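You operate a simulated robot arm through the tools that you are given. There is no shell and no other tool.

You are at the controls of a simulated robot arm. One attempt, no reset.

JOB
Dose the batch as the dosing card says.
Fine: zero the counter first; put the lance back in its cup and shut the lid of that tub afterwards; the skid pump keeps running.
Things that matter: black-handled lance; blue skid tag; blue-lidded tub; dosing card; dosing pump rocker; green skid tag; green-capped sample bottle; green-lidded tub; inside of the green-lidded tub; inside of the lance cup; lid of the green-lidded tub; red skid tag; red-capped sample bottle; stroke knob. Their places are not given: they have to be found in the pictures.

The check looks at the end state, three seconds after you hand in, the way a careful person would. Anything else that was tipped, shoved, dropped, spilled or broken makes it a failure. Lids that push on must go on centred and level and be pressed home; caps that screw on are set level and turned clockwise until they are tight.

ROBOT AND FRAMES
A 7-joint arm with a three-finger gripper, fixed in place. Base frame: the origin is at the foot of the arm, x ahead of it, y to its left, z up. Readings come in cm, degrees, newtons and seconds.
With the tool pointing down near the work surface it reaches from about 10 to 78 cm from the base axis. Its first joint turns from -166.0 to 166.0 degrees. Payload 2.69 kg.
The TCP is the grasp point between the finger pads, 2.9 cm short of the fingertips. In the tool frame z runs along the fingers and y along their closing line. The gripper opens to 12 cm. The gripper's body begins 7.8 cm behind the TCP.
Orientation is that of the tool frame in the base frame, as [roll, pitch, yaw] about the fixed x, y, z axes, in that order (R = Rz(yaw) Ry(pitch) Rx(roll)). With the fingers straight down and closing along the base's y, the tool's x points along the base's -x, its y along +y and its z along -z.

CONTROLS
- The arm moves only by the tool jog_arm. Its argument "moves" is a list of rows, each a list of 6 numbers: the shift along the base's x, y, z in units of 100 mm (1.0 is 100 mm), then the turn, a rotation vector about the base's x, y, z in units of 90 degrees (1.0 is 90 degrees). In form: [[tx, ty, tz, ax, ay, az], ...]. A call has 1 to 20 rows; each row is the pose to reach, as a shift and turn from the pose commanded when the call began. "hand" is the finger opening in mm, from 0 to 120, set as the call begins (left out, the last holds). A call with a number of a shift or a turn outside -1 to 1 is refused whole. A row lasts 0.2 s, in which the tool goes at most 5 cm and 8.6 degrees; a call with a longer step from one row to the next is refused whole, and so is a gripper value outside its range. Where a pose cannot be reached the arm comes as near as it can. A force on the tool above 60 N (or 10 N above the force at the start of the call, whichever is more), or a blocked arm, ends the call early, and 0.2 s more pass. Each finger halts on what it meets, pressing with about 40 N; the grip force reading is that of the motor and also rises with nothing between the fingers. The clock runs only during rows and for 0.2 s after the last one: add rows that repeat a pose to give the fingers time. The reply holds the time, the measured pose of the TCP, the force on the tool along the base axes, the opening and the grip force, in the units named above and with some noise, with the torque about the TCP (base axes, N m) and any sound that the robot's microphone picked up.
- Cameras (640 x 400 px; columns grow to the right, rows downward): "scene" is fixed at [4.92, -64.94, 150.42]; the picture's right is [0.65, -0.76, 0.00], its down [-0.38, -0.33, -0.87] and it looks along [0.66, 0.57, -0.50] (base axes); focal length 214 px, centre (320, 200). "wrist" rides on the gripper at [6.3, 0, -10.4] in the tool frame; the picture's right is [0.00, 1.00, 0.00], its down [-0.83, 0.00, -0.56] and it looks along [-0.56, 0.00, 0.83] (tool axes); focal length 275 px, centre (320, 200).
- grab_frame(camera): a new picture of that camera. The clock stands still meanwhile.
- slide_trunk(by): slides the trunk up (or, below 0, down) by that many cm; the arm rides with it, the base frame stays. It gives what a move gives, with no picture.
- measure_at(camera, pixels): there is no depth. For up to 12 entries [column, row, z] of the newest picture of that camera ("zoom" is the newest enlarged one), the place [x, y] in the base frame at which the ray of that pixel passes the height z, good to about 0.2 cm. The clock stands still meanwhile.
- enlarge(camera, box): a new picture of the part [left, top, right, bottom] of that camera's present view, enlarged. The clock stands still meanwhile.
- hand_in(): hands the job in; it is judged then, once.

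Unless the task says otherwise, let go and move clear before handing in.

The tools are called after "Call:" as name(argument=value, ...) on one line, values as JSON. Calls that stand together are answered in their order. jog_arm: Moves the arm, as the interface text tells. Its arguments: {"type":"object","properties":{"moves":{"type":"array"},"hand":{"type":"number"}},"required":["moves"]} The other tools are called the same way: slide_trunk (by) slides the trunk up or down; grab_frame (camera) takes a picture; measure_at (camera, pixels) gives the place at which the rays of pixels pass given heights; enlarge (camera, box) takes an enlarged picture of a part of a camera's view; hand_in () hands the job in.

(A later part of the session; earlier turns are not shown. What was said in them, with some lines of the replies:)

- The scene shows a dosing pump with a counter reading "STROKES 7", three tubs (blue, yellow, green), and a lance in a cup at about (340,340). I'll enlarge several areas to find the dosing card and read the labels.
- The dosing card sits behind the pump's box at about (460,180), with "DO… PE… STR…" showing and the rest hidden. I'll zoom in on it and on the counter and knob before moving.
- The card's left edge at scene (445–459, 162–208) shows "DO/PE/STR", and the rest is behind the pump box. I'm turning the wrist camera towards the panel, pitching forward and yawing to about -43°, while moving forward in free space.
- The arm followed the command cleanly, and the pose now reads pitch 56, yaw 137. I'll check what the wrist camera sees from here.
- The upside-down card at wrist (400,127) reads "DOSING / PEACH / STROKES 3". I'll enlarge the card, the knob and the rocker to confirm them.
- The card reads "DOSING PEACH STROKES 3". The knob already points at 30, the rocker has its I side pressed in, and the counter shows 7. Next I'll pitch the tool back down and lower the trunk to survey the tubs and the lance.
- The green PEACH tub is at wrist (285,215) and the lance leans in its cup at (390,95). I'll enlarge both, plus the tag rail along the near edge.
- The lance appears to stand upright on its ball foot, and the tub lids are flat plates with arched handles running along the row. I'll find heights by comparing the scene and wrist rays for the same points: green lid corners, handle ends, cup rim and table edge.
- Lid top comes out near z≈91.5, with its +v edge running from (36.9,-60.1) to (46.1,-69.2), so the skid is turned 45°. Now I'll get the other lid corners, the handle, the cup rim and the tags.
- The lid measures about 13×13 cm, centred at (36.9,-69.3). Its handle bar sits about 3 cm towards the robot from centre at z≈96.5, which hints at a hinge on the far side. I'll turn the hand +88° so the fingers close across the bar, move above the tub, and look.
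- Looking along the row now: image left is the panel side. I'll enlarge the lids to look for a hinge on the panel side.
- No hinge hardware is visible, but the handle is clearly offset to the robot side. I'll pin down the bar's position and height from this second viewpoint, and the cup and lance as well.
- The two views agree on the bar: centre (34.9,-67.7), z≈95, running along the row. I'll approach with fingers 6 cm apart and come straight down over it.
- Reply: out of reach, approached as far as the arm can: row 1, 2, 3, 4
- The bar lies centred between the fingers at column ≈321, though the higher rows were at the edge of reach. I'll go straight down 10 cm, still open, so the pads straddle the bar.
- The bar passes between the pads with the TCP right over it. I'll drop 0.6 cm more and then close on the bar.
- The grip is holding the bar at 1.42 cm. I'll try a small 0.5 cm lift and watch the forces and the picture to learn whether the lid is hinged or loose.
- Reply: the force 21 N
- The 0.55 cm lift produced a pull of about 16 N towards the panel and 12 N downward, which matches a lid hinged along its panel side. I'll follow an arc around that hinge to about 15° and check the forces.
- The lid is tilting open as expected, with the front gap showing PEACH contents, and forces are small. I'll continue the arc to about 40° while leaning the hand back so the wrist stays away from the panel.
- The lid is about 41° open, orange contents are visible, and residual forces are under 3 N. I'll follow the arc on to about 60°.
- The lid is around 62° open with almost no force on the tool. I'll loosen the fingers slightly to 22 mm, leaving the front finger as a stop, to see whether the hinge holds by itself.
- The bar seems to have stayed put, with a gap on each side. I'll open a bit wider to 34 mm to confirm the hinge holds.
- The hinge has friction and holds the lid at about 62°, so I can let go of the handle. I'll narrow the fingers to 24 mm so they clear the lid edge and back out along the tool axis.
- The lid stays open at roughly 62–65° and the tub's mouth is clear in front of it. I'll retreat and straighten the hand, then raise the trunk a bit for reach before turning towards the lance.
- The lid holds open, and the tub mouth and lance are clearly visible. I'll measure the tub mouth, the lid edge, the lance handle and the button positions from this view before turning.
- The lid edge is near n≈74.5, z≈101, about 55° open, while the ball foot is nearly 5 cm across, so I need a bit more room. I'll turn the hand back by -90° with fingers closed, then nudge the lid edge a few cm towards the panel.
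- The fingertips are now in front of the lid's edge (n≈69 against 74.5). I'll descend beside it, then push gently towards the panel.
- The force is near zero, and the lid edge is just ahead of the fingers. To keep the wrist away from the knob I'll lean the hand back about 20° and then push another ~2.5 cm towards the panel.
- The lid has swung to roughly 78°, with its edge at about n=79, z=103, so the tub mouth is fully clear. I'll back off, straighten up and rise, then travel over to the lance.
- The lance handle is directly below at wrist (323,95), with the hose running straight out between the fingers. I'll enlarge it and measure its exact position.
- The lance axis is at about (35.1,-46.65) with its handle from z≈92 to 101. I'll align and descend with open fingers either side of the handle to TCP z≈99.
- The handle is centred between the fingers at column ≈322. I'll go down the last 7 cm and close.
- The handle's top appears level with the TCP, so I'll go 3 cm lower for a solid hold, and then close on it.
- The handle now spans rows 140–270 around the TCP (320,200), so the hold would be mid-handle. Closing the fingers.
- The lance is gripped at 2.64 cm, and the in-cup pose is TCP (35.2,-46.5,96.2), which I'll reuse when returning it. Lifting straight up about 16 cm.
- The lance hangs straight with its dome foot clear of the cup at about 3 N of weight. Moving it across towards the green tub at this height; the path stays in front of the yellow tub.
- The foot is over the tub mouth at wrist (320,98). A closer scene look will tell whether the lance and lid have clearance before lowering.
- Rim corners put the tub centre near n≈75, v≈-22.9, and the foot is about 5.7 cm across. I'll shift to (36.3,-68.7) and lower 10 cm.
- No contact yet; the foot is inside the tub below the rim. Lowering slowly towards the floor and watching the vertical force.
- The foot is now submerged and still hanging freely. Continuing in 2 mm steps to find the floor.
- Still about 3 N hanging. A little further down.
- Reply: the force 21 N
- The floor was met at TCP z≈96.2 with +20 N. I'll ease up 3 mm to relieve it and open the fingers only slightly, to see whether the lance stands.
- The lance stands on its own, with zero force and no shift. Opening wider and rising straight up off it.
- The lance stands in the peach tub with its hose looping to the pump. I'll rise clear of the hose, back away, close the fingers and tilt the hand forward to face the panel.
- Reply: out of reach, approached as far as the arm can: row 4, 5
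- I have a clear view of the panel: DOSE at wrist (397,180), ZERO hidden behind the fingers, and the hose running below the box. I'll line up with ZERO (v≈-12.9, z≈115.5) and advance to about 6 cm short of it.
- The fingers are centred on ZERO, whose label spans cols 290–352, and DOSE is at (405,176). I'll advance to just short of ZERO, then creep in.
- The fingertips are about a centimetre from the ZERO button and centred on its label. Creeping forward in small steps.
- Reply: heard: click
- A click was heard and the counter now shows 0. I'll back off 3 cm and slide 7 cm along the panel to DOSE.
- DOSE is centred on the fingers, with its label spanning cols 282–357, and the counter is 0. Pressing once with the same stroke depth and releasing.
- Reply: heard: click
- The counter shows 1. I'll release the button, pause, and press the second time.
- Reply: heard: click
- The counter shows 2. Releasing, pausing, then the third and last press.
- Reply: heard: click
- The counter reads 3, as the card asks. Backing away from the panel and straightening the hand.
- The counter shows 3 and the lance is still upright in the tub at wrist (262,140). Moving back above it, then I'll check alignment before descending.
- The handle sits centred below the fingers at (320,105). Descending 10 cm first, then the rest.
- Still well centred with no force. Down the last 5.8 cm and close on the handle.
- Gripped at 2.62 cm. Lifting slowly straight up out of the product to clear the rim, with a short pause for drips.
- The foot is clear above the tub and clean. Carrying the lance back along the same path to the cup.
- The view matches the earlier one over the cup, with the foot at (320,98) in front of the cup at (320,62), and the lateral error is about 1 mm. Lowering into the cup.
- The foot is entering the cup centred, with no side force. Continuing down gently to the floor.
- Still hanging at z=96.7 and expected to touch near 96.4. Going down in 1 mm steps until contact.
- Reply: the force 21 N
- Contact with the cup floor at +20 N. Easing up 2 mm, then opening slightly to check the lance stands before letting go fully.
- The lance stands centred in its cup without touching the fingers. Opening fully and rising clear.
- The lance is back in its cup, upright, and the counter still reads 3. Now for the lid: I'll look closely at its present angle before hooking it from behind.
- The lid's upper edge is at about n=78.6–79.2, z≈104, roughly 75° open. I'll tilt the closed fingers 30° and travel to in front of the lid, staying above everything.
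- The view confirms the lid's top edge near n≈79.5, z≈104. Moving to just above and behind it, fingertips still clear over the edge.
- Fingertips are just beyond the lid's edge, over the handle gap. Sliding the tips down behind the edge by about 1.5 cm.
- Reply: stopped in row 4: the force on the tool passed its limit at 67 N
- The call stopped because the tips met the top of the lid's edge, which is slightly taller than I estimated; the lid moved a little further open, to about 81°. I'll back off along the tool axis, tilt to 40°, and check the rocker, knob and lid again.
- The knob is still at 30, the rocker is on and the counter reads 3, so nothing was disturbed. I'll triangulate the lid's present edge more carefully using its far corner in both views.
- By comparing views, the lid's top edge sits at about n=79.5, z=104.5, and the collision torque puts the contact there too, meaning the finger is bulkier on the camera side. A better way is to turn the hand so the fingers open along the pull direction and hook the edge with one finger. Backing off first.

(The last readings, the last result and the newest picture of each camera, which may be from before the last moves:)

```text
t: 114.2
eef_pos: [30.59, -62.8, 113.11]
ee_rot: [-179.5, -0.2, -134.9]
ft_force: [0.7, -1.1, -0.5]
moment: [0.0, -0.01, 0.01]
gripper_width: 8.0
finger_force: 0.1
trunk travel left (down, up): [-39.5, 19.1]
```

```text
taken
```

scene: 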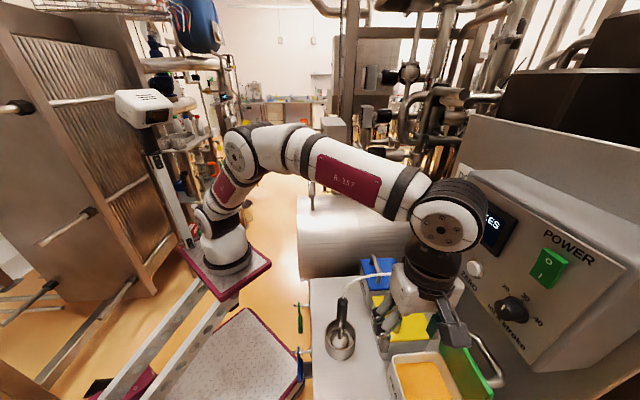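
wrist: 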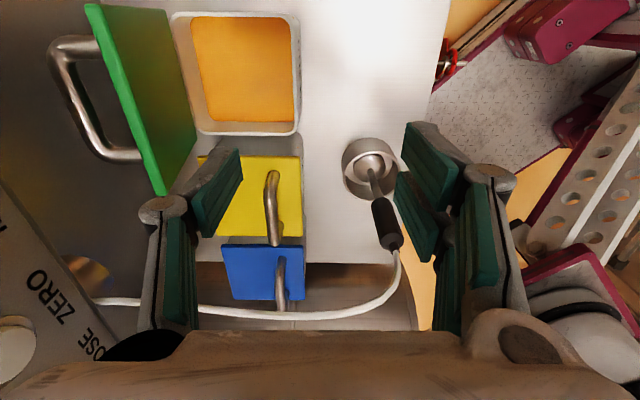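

The hand is turned, and the lid edge measures n≈79.6, z≈104.4 from here too. Tilting 40° and moving to a pre-hook pose with the far finger above and beyond the edge.

Call:
jog_arm(moves=[[0, 0, 0, -0.0628, -0.0628, 0], [0, 0, 0, -0.1256, -0.1256, 0], [0, 0, 0, -0.1884, -0.1884, 0], [0, 0, 0, -0.2512, -0.2512, 0], [0.1, -0.1, -0.05, -0.314, -0.314, 0], [0.25, -0.25, -0.2, -0.314, -0.314, 0], [0.4, -0.4, -0.4, -0.314, -0.314, 0], [0.507, -0.507, -0.61, -0.314, -0.314, 0], [0.507, -0.507, -0.61, -0.314, -0.314, 0]], hand=80)

Call:
grab_frame(camera="wrist")

Call:
enlarge(camera="scene", box=[390, 270, 540, 400])

```text
t: 116.2
eef_pos: [35.88, -67.75, 107.22]
ee_rot: [-139.6, -0.1, -135.1]
ft_force: [0.1, 0.9, 0.5]
moment: [-0.01, 0.04, -0.01]
gripper_width: 8.01
finger_force: 0.0
trunk travel left (down, up): [-39.5, 19.1]
```

```text
taken
```

wrist: 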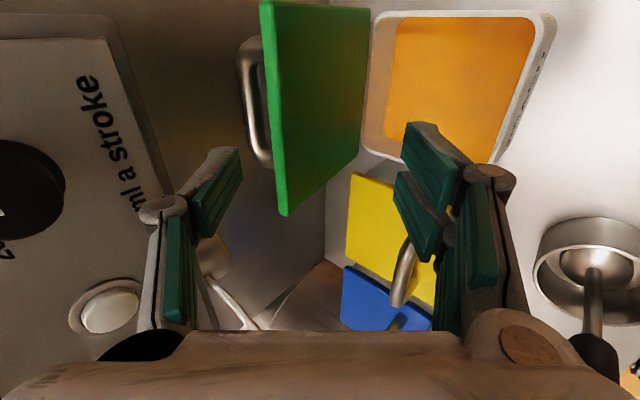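

```text
3.08 times, centred on (465, 335) of scene
```

zoom: 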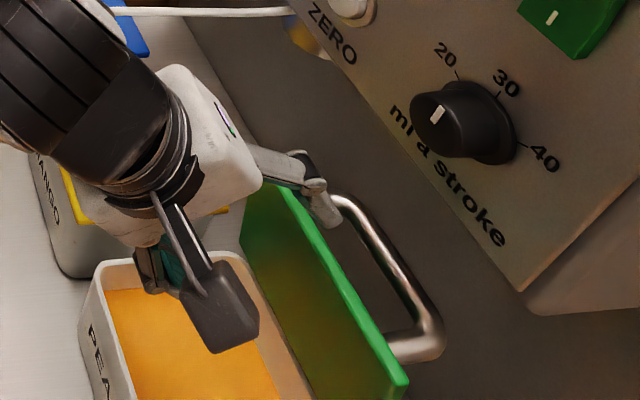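

The far finger's inner pad (col ≈244) is clear of the lid's panel-side face (col ≈275), with about 1 cm to spare. Advancing 4.5 cm along the tool axis so its tip passes behind the edge.

Call:
jog_arm(moves=[[0.05, -0.05, -0.085, 0, 0, 0], [0.1, -0.1, -0.17, 0, 0, 0], [0.15, -0.15, -0.255, 0, 0, 0], [0.2045, -0.2045, -0.345, 0, 0, 0], [0.2045, -0.2045, -0.345, 0, 0, 0]], hand=80)

Call:
grab_frame(camera="wrist")

Call:
enlarge(camera="scene", box=[390, 270, 540, 400])

```text
t: 117.4
eef_pos: [37.74, -69.98, 103.66]
ee_rot: [-139.6, 0.0, -135.2]
ft_force: [0.4, 0.4, -0.5]
moment: [0.03, 0.0, 0.01]
gripper_width: 7.98
finger_force: 0.0
trunk travel left (down, up): [-39.5, 19.1]
```

```text
taken
```

wrist: 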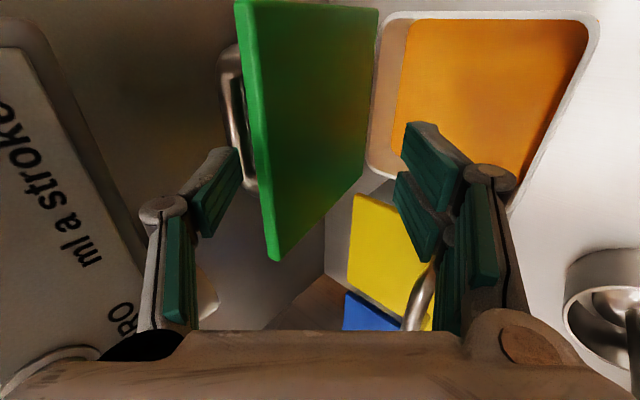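

```text
3.08 times, centred on (465, 335) of scene
```

zoom: 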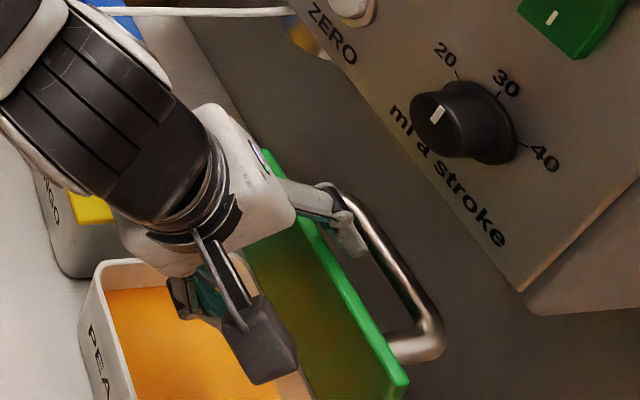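

The lid edge is now between the fingers with one finger behind it. Pulling gently back along the lid's arc to bring it to about 50°.

Call:
jog_arm(moves=[[-0.06, 0.06, 0, 0, 0, 0], [-0.115, 0.115, -0.02, 0, 0, 0], [-0.17, 0.17, -0.04, 0, 0, 0], [-0.226, 0.226, -0.065, 0, 0, 0], [-0.28, 0.28, -0.095, 0, 0, 0], [-0.335, 0.335, -0.13, 0, 0, 0], [-0.389, 0.389, -0.17, 0, 0, 0], [-0.44, 0.44, -0.22, 0, 0, 0], [-0.485, 0.485, -0.265, 0, 0, 0], [-0.53, 0.53, -0.315, 0, 0, 0], [-0.53, 0.53, -0.315, 0, 0, 0]], hand=80)

Call:
grab_frame(camera="wrist")

Call:
enlarge(camera="scene", box=[380, 270, 530, 400])

```text
t: 119.8
eef_pos: [32.38, -64.75, 100.5]
ee_rot: [-139.6, -0.1, -135.1]
ft_force: [0.2, -0.2, -0.4]
moment: [-0.02, 0.01, 0.0]
gripper_width: 8.01
finger_force: 0.0
trunk travel left (down, up): [-39.5, 19.1]
```

```text
taken
```

wrist: 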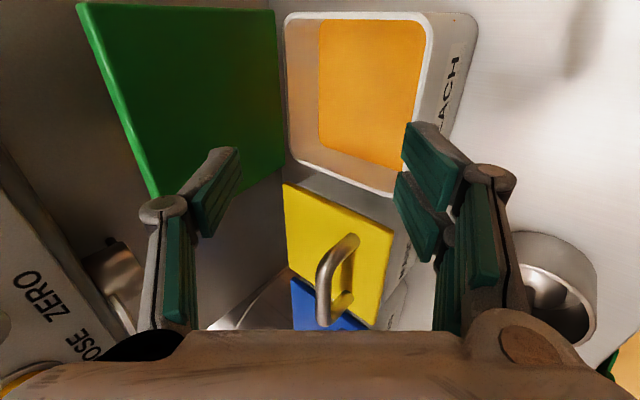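

```text
3.08 times, centred on (455, 335) of scene
```

zoom: 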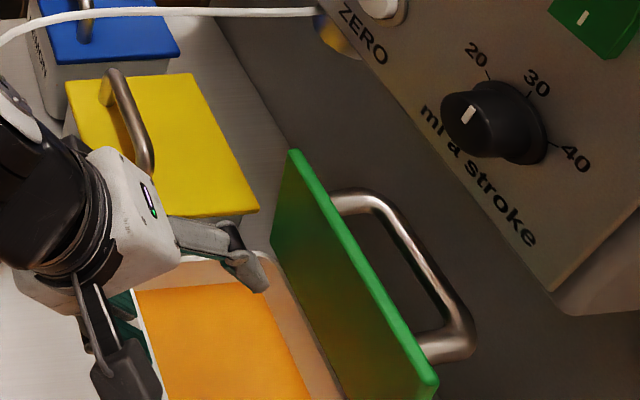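

The lid did not move: moving straight back let the finger slip off over the edge, since the hook was too shallow. I'll go back above it and hook deeper, closing the gap sideways to the finger before pulling.

Call:
jog_arm(moves=[[0, 0, 0.2, 0, 0, 0], [0, 0, 0.45, 0, 0, 0], [0, 0, 0.67, 0, 0, 0], [0.12, -0.12, 0.67, 0, 0, 0], [0.24, -0.24, 0.67, 0, 0, 0], [0.325, -0.325, 0.67, 0, 0, 0], [0.325, -0.325, 0.67, 0, 0, 0]], hand=80)

Call:
jog_arm(moves=[[0.05, -0.05, -0.085, 0, 0, 0], [0.1, -0.1, -0.17, 0, 0, 0], [0.15, -0.15, -0.255, 0, 0, 0], [0.2, -0.2, -0.337, 0, 0, 0], [0.25, -0.25, -0.421, 0, 0, 0], [0.25, -0.25, -0.421, 0, 0, 0]], hand=80)

Call:
grab_frame(camera="wrist")

Call:
enlarge(camera="scene", box=[390, 270, 540, 400])

```text
t: 121.4
eef_pos: [35.78, -67.99, 107.09]
ee_rot: [-139.6, -0.1, -135.1]
ft_force: [-0.1, -0.9, 0.2]
moment: [-0.02, 0.0, 0.0]
gripper_width: 8.0
finger_force: 0.1
trunk travel left (down, up): [-39.5, 19.1]
```

```text
t: 122.8
eef_pos: [38.3, -70.46, 103.03]
ee_rot: [-139.6, -0.1, -135.1]
ft_force: [0.7, -0.3, -0.1]
moment: [-0.02, -0.02, -0.03]
gripper_width: 8.02
finger_force: 0.1
trunk travel left (down, up): [-39.5, 19.1]
```

```text
taken
```

wrist: 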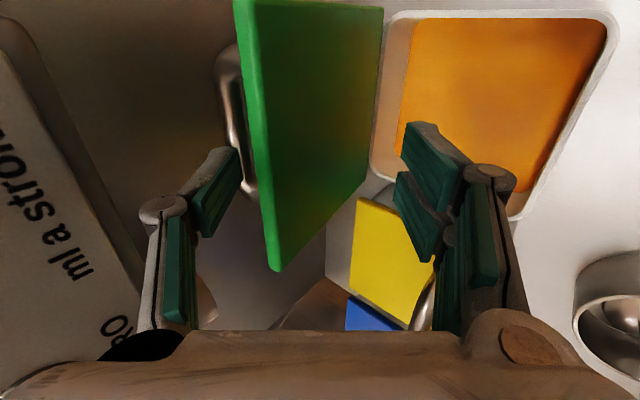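

```text
3.08 times, centred on (465, 335) of scene
```

zoom: 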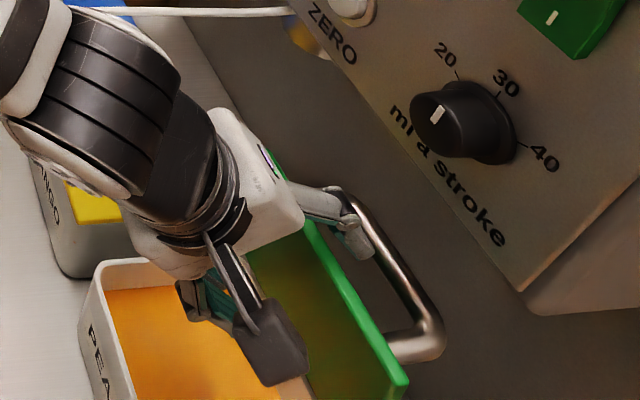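

The finger tip is now about 2 cm past the edge, and pad and lid face are 1 cm apart. Closing that gap sideways first, then pulling along the arc.

Call:
jog_arm(moves=[[-0.026, 0.026, -0.031, 0, 0, 0], [-0.052, 0.052, -0.062, 0, 0, 0], [-0.095, 0.095, -0.075, 0, 0, 0], [-0.137, 0.137, -0.087, 0, 0, 0], [-0.18, 0.18, -0.105, 0, 0, 0], [-0.222, 0.222, -0.127, 0, 0, 0], [-0.222, 0.222, -0.127, 0, 0, 0]], hand=80)

Call:
grab_frame(camera="wrist")

Call:
enlarge(camera="scene", box=[380, 270, 530, 400])

```text
t: 124.4
eef_pos: [35.97, -68.27, 101.7]
ee_rot: [-139.5, -0.1, -135.1]
ft_force: [1.0, -0.3, -0.4]
moment: [-0.03, -0.01, -0.01]
gripper_width: 8.02
finger_force: 0.0
trunk travel left (down, up): [-39.5, 19.1]
```

```text
taken
```

wrist: 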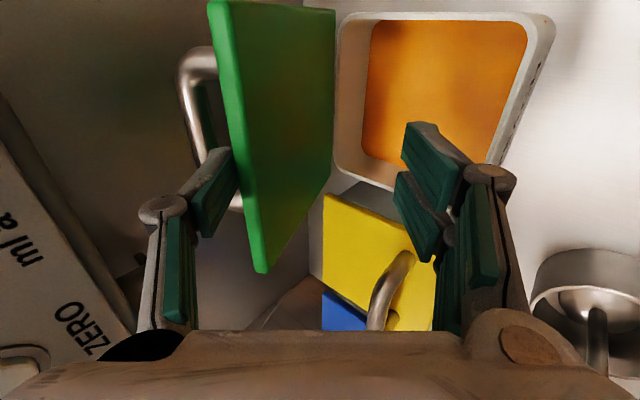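

```text
3.08 times, centred on (455, 335) of scene
```

zoom: 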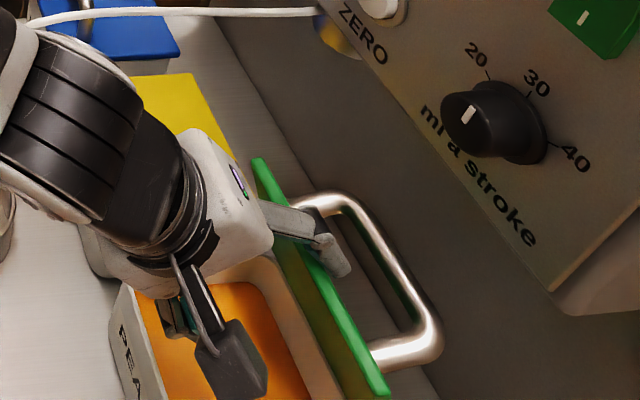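

The lid is following the finger now, with negligible force. Continuing along the arc to about 45–50°.

Call:
jog_arm(moves=[[-0.04, 0.04, -0.025, 0, 0, 0], [-0.081, 0.081, -0.05, 0, 0, 0], [-0.12, 0.12, -0.077, 0, 0, 0], [-0.16, 0.16, -0.105, 0, 0, 0], [-0.197, 0.197, -0.139, 0, 0, 0], [-0.233, 0.233, -0.173, 0, 0, 0], [-0.269, 0.269, -0.211, 0, 0, 0], [-0.304, 0.304, -0.25, 0, 0, 0], [-0.304, 0.304, -0.25, 0, 0, 0]], hand=80)

Call:
grab_frame(camera="wrist")

Call:
enlarge(camera="scene", box=[370, 270, 520, 400])

```text
t: 126.4
eef_pos: [33.05, -65.09, 99.17]
ee_rot: [-139.7, -0.1, -135.1]
ft_force: [0.4, 0.6, 0.0]
moment: [0.02, -0.01, -0.02]
gripper_width: 8.0
finger_force: 0.1
trunk travel left (down, up): [-39.5, 19.1]
```

```text
taken
```

wrist: 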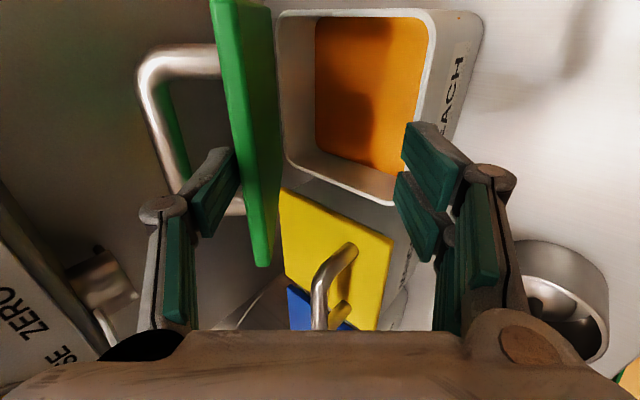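

```text
3.08 times, centred on (445, 335) of scene
```

zoom: 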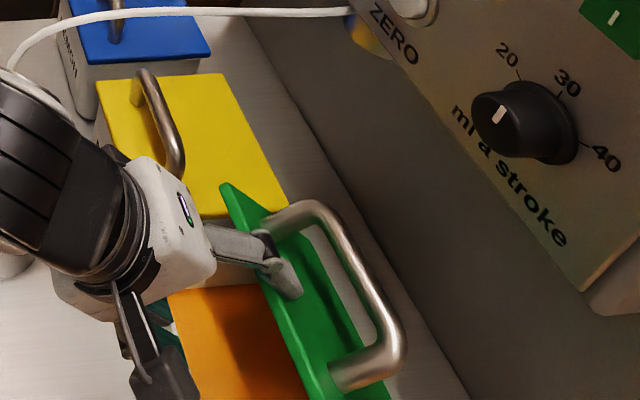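

The lid is at about 50°, nearly parallel to the finger, and is holding. I'll ease the finger off its face and withdraw along the tool axis, then close the fingers to push the lid down from on top.

Call:
jog_arm(moves=[[0.027, -0.027, 0.032, 0, 0, 0], [-0.03, 0.03, 0.12, 0, 0, 0], [-0.09, 0.09, 0.22, 0, 0, 0], [-0.15, 0.15, 0.32, 0, 0, 0], [-0.2, 0.2, 0.415, 0, 0, 0], [-0.2, 0.2, 0.6, 0, 0, 0], [-0.2, 0.2, 0.6, 0, 0, 0]], hand=80)

Call:
jog_arm(moves=[[0, 0, 0.05, 0.04, 0.04, 0], [0, 0, 0.1, 0.08, 0.08, 0], [0, 0, 0.1, 0.12, 0.12, 0], [0, 0, 0.1, 0.157, 0.157, 0], [0, 0, 0.1, 0.157, 0.157, 0]], hand=0)

Call:
grab_frame(camera="wrist")

Call:
enlarge(camera="scene", box=[370, 270, 520, 400])

```text
t: 128.0
eef_pos: [30.88, -63.09, 105.22]
ee_rot: [-139.5, -0.1, -135.1]
ft_force: [-0.2, 0.8, -0.8]
moment: [0.01, -0.01, -0.02]
gripper_width: 7.99
finger_force: 0.1
trunk travel left (down, up): [-39.5, 19.1]
```

```text
t: 129.2
eef_pos: [30.89, -63.19, 106.26]
ee_rot: [-159.6, -0.1, -135.1]
ft_force: [0.0, 0.5, 0.1]
moment: [-0.05, 0.0, -0.02]
gripper_width: 0.02
finger_force: 28.2
trunk travel left (down, up): [-39.5, 19.1]
```

```text
taken
```

wrist: 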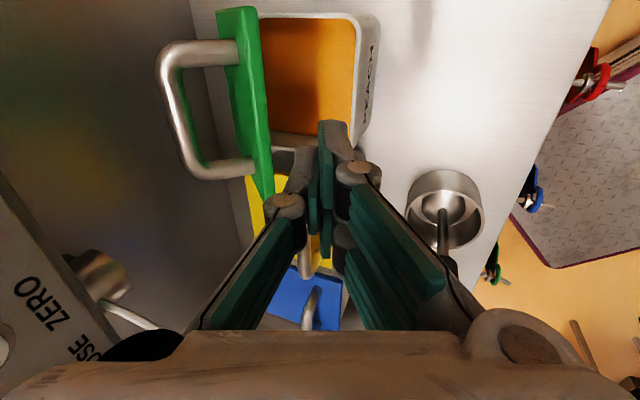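

```text
3.08 times, centred on (445, 335) of scene
```

zoom: 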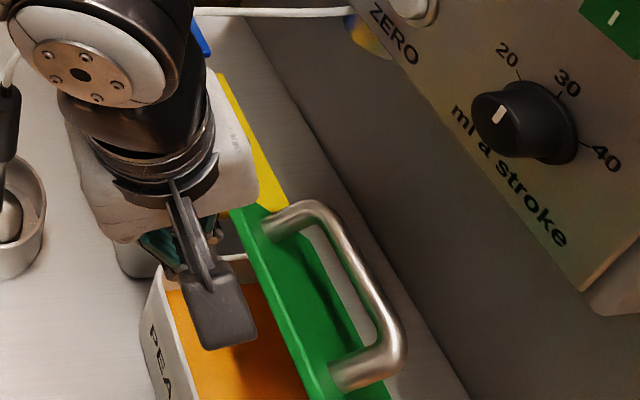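

Everything is clear: the lid holds at ~48° and the closed fingers are in front of it. Moving over its edge so the tips sit above the lid's top face, in front of the handle bar.

Call:
jog_arm(moves=[[0.15, -0.1, 0.02, 0, 0, 0], [0.3, -0.24, 0.04, 0, 0, 0], [0.45, -0.38, 0.04, 0, 0, 0], [0.6, -0.51, 0.04, 0, 0, 0], [0.672, -0.572, 0.04, 0, 0, 0], [0.672, -0.572, 0.04, 0, 0, 0]])

Call:
grab_frame(camera="wrist")

Call:
enlarge(camera="scene", box=[370, 270, 520, 400])

```text
t: 130.6
eef_pos: [37.66, -69.01, 106.56]
ee_rot: [-159.5, -0.1, -135.1]
ft_force: [0.7, -0.4, -0.2]
moment: [-0.02, -0.01, -0.02]
gripper_width: 0.0
finger_force: 28.5
trunk travel left (down, up): [-39.5, 19.1]
```

```text
taken
```

wrist: 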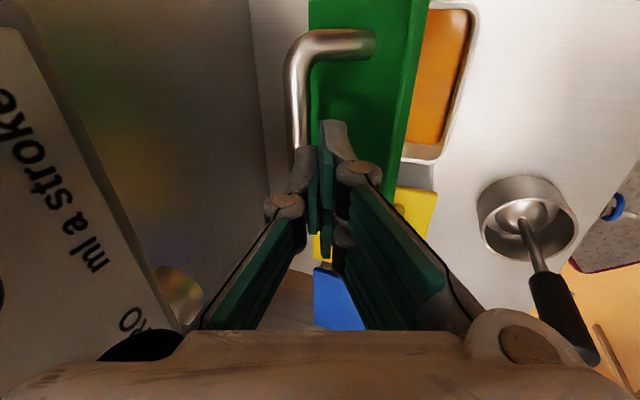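

```text
3.08 times, centred on (445, 335) of scene
```

zoom: 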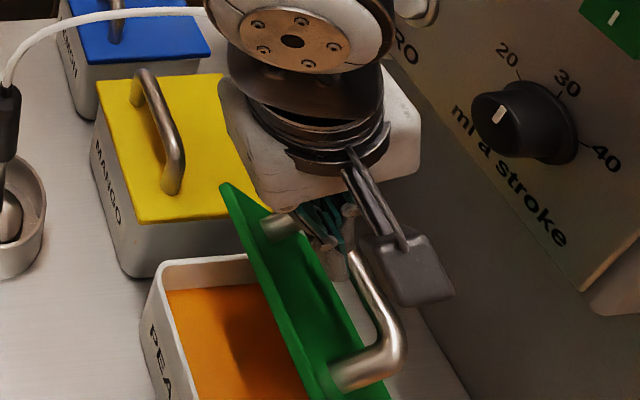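

Tips are above the lid's top face with the bar (col ≈298) just behind them. Pressing the lid down along its arc to about 20°.

Call:
jog_arm(moves=[[-0.014, 0.014, -0.136, 0, 0, 0], [-0.035, 0.035, -0.256, 0, 0, 0], [-0.064, 0.064, -0.366, 0, 0, 0], [-0.106, 0.106, -0.42, 0, 0, 0], [-0.152, 0.152, -0.476, 0, 0, 0], [-0.198, 0.198, -0.556, 0, 0, 0], [-0.244, 0.244, -0.636, 0, 0, 0], [-0.283, 0.283, -0.73, 0, 0, 0], [-0.315, 0.315, -0.826, 0, 0, 0], [-0.315, 0.315, -0.826, 0, 0, 0]])

Call:
grab_frame(camera="wrist")

Call:
enlarge(camera="scene", box=[370, 270, 520, 400])

```text
t: 132.8
eef_pos: [34.63, -65.73, 98.31]
ee_rot: [-159.5, -0.2, -135.0]
ft_force: [1.0, -0.1, -0.1]
moment: [0.0, -0.01, -0.03]
gripper_width: 0.01
finger_force: 28.4
trunk travel left (down, up): [-39.5, 19.1]
```

```text
taken
```

wrist: 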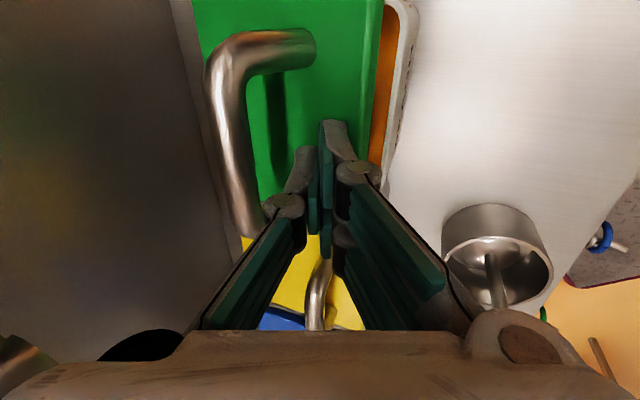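

```text
3.08 times, centred on (445, 335) of scene
```

zoom: 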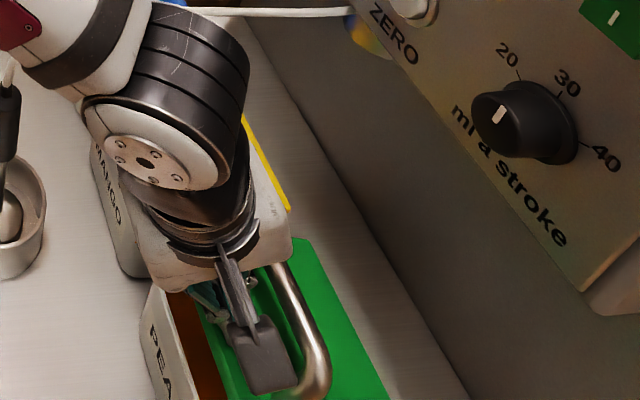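

The lid is down to about 20°. Continuing to close it, then a gentle press at the front.

Call:
jog_arm(moves=[[-0.025, 0.025, -0.1, 0, 0, 0], [-0.05, 0.05, -0.19, 0, 0, 0], [-0.058, 0.058, -0.25, 0, 0, 0], [-0.065, 0.065, -0.3, 0, 0, 0], [-0.069, 0.069, -0.34, 0, 0, 0], [-0.07, 0.07, -0.36, 0, 0, 0], [-0.07, 0.07, -0.36, 0, 0, 0]])

Call:
grab_frame(camera="wrist")

Call:
enlarge(camera="scene", box=[370, 270, 520, 400])

```text
t: 134.4
eef_pos: [33.84, -64.99, 94.75]
ee_rot: [-159.6, -0.1, -135.0]
ft_force: [0.4, 0.7, 0.6]
moment: [-0.02, 0.02, -0.01]
gripper_width: 0.0
finger_force: 28.3
trunk travel left (down, up): [-39.5, 19.1]
```

```text
taken
```

wrist: 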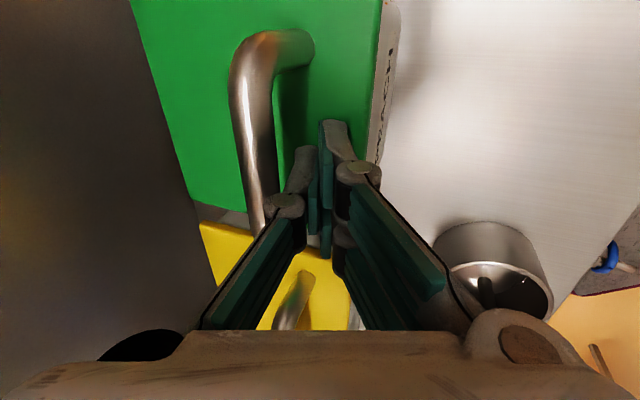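

```text
3.08 times, centred on (445, 335) of scene
```

zoom: 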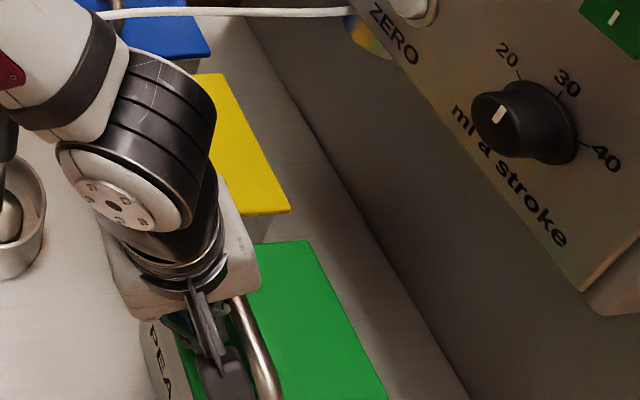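

The lid looks nearly flat and there's no resistance yet. Pressing down in 1–2 mm steps to seat it.

Call:
jog_arm(moves=[[0, 0, -0.01, 0, 0, 0], [0, 0, -0.02, 0, 0, 0], [0, 0, -0.03, 0, 0, 0], [0, 0, -0.03, 0, 0, 0]])

```text
t: 135.4
eef_pos: [33.83, -65.11, 94.53]
ee_rot: [-159.5, -0.1, -135.0]
ft_force: [0.5, 0.9, 0.5]
moment: [0.02, -0.03, 0.02]
gripper_width: 0.0
finger_force: 28.6
trunk travel left (down, up): [-39.5, 19.1]
```

Call:
jog_arm(moves=[[0, 0, -0.01, 0, 0, 0], [0, 0, -0.02, 0, 0, 0], [0, 0, -0.03, 0, 0, 0], [0, 0, -0.03, 0, 0, 0]])

```text
t: 136.4
eef_pos: [33.9, -64.93, 94.2]
ee_rot: [-159.5, -0.1, -135.0]
ft_force: [0.2, 0.3, -0.8]
moment: [0.03, -0.02, 0.03]
gripper_width: 0.03
finger_force: 28.7
trunk travel left (down, up): [-39.5, 19.1]
```

Still free. Continuing down in small steps until there is a firm reaction.

Call:
jog_arm(moves=[[0, 0, -0.01, 0, 0, 0], [0, 0, -0.02, 0, 0, 0], [0, 0, -0.03, 0, 0, 0], [0, 0, -0.04, 0, 0, 0], [0, 0, -0.04, 0, 0, 0]])

Call:
grab_frame(camera="wrist")

Call:
enlarge(camera="scene", box=[380, 320, 480, 400])

```text
t: 137.6
eef_pos: [33.82, -65.07, 93.79]
ee_rot: [-159.4, -0.1, -135.0]
ft_force: [-1.2, 4.7, 11.0]
moment: [0.15, -0.05, 0.01]
gripper_width: 0.0
finger_force: 28.3
trunk travel left (down, up): [-39.5, 19.1]
```

```text
taken
```

wrist: 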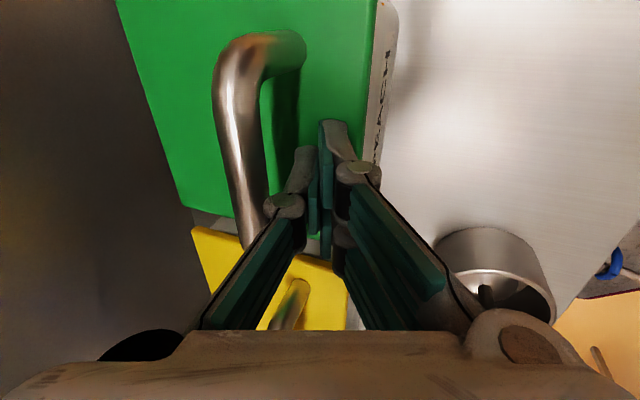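

```text
5.00 times, centred on (430, 360) of scene
```

zoom: 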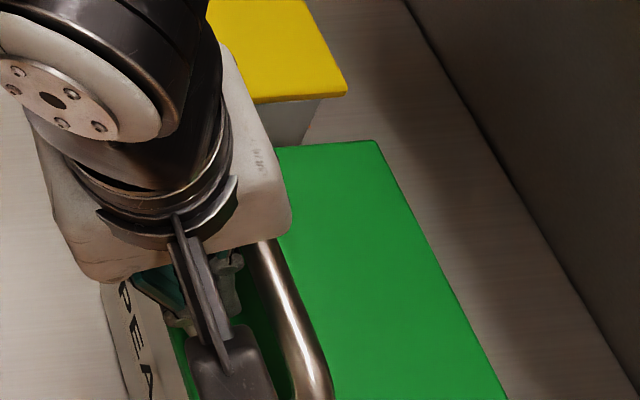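

Firm reaction of 11 N at z=93.8, so the lid is down on the rim. One slightly firmer press to be sure it is home.

Call:
jog_arm(moves=[[0, 0, -0.01, 0, 0, 0], [0, 0, -0.015, 0, 0, 0], [0, 0, -0.015, 0, 0, 0]])

Call:
jog_arm(moves=[[-0.01, 0.01, 0.1, 0, 0, 0], [-0.03, 0.03, 0.25, 0, 0, 0], [-0.06, 0.06, 0.45, 0, 0, 0], [-0.1, 0.1, 0.65, 0, 0, 0], [-0.14, 0.14, 0.85, 0, 0, 0], [-0.2, 0.2, 1.0, 0, 0, 0], [-0.2, 0.2, 1.0, 0, 0, 0]])

Call:
grab_frame(camera="wrist")

Call:
grab_frame(camera="scene")

```text
t: 138.4
eef_pos: [33.88, -65.09, 93.82]
ee_rot: [-159.5, -0.2, -135.1]
ft_force: [-1.5, 4.8, 21.9]
moment: [0.15, 0.0, 0.03]
gripper_width: 0.01
finger_force: 28.6
trunk travel left (down, up): [-39.5, 19.1]
```

```text
t: 140.0
eef_pos: [31.83, -63.02, 103.65]
ee_rot: [-159.5, 0.0, -135.0]
ft_force: [-0.4, 0.3, 0.6]
moment: [0.03, 0.0, -0.03]
gripper_width: 0.0
finger_force: 28.6
trunk travel left (down, up): [-39.5, 19.1]
```

```text
taken
```

wrist: 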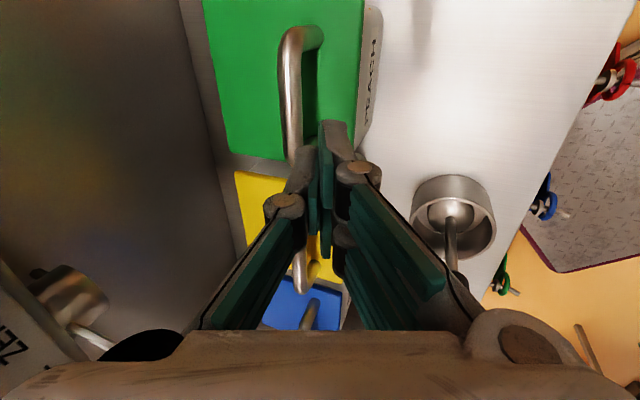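

```text
taken
```

scene: 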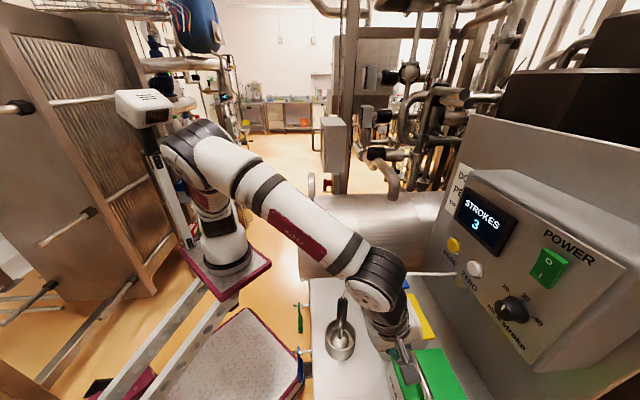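

The lid is shut flat, the counter shows 3 and the lance is in its cup. Moving the arm up and away, then I'll make a final inspection.

Call:
jog_arm(moves=[[-0.1, 0.05, 0.2, 0.02, 0.02, 0], [-0.22, 0.12, 0.4, 0.05, 0.05, 0], [-0.35, 0.2, 0.6, 0.08, 0.08, 0], [-0.5, 0.3, 0.8, 0.11, 0.11, 0], [-0.65, 0.4, 1.0, 0.14, 0.14, 0], [-0.8, 0.5, 1.0, 0.157, 0.157, 0], [-0.8, 0.5, 1.0, 0.157, 0.157, 0]])

Call:
slide_trunk(by=8)

Call:
grab_frame(camera="wrist")

Call:
grab_frame(camera="scene")

Call:
enlarge(camera="scene", box=[290, 270, 480, 400])

Call:
enlarge(camera="scene", box=[430, 170, 600, 370])

```text
t: 141.6
eef_pos: [23.98, -57.99, 113.5]
ee_rot: [-179.6, -0.1, -135.0]
ft_force: [-0.3, 0.4, 0.1]
moment: [0.0, 0.02, 0.0]
gripper_width: 0.0
finger_force: 28.3
trunk travel left (down, up): [-39.5, 19.1]
```

```text
t: 142.8
eef_pos: [23.8, -58.09, 121.57]
ee_rot: [-179.5, -0.1, -135.0]
ft_force: [-0.7, 0.7, -0.6]
moment: [0.0, -0.01, -0.01]
gripper_width: 0.0
finger_force: 28.4
trunk travel left (down, up): [-47.5, 11.1]
```

```text
taken
```

wrist: 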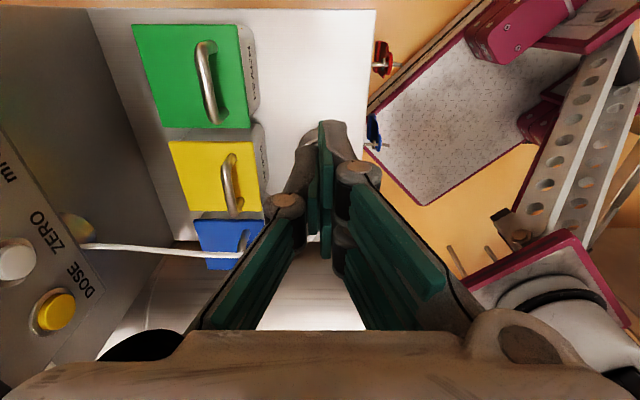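

```text
taken
```

scene: 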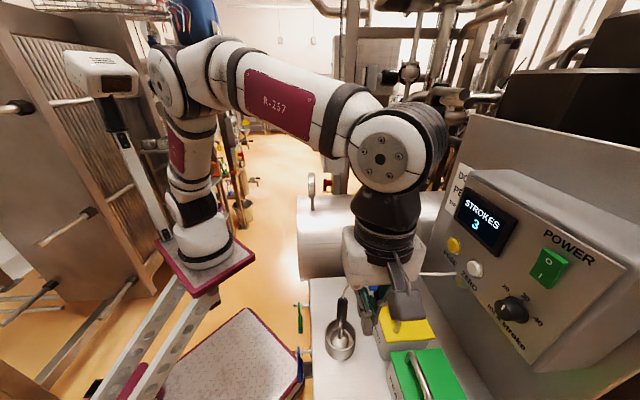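

```text
3.08 times, centred on (385, 335) of scene
```

zoom: 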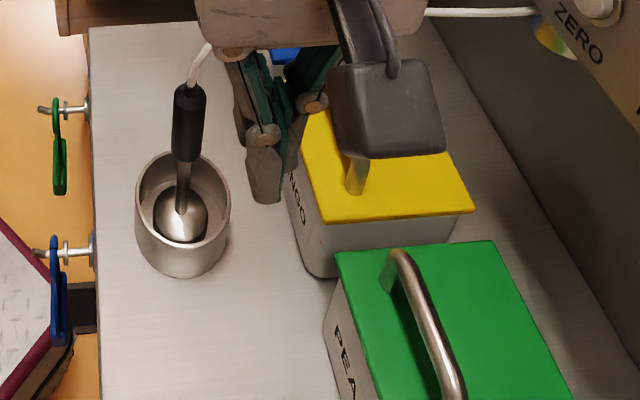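

```text
2.00 times, centred on (515, 270) of scene
```

zoom: 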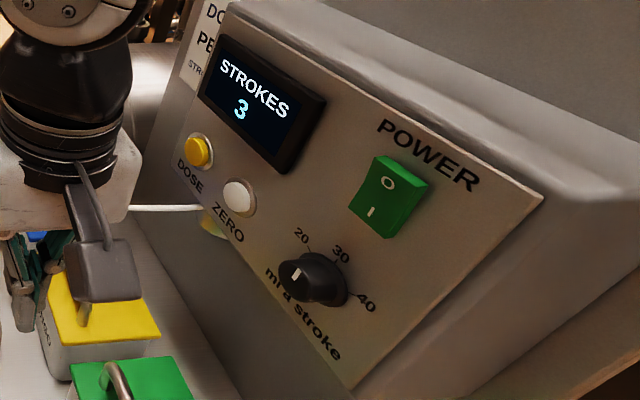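

All checks look right; as a last comparison I'll view the green lid with the same crop as before opening, where its corners were at zoom (145,165) and (405,142).

Call:
enlarge(camera="scene", box=[370, 320, 480, 400])

Call:
enlarge(camera="wrist", box=[90, 0, 290, 280])

Call:
enlarge(camera="scene", box=[315, 270, 375, 370])

```text
5.00 times, centred on (425, 360) of scene
```

zoom: 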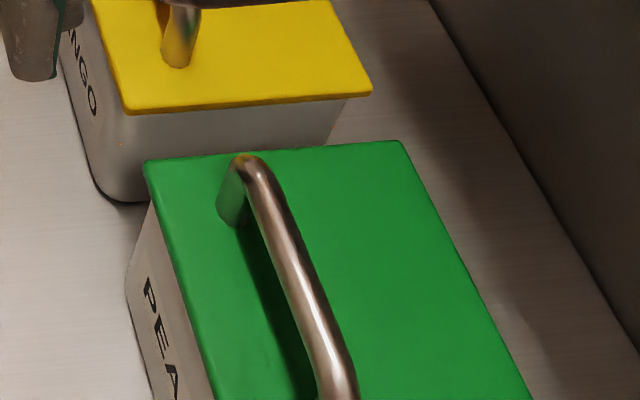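

```text
1.43 times, centred on (190, 140) of wrist
```

zoom: 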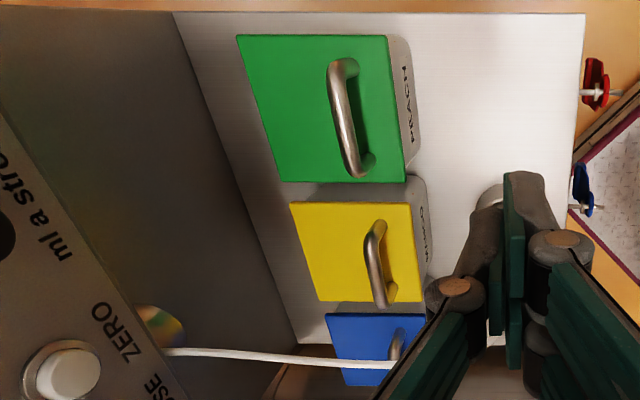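

```text
4.00 times, centred on (345, 320) of scene
```

zoom: 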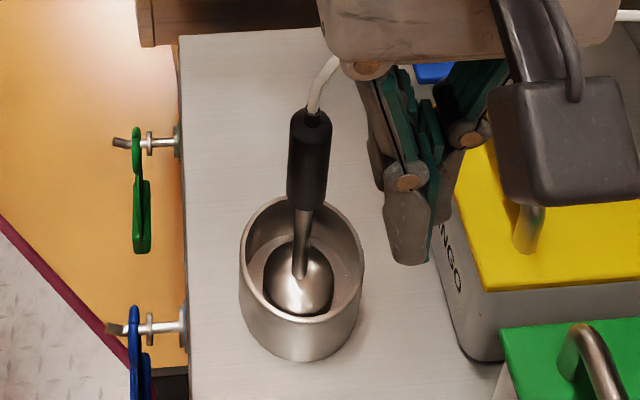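

The green lid matches its original closed picture, with corners at (145,165) and (405,142). The lance stands in its cup as before, the counter reads 3, the rocker is on, the knob is at 30 and the tags are untouched. The hand is clear, so I'm handing in.

Call:
hand_in()

```text
The job is handed in.
```

The batch is dosed as the card says (PEACH, 3 strokes), and I've handed the job in. I haven't seen the check's verdict.

- **Dosing:** I opened the green-lidded peach tub and stood the lance in the product. I zeroed the counter, then pressed DOSE three times. The counter shows 3.
- **Put back:** The lance is upright in its cup. The green lid is shut and pressed home, and it looks the same as before I opened it.
- **Left alone:** I didn't touch the pump rocker, which is still on, or the stroke knob, which still points at 30 ml. The tags I could see and the other tubs look undisturbed. I never had the sample bottles in view.

While closing the lid, the fingertips came down on its top edge and the arm stopped itself at 67 N. That only swung the lid slightly further open, and the pictures afterwards showed no damage.
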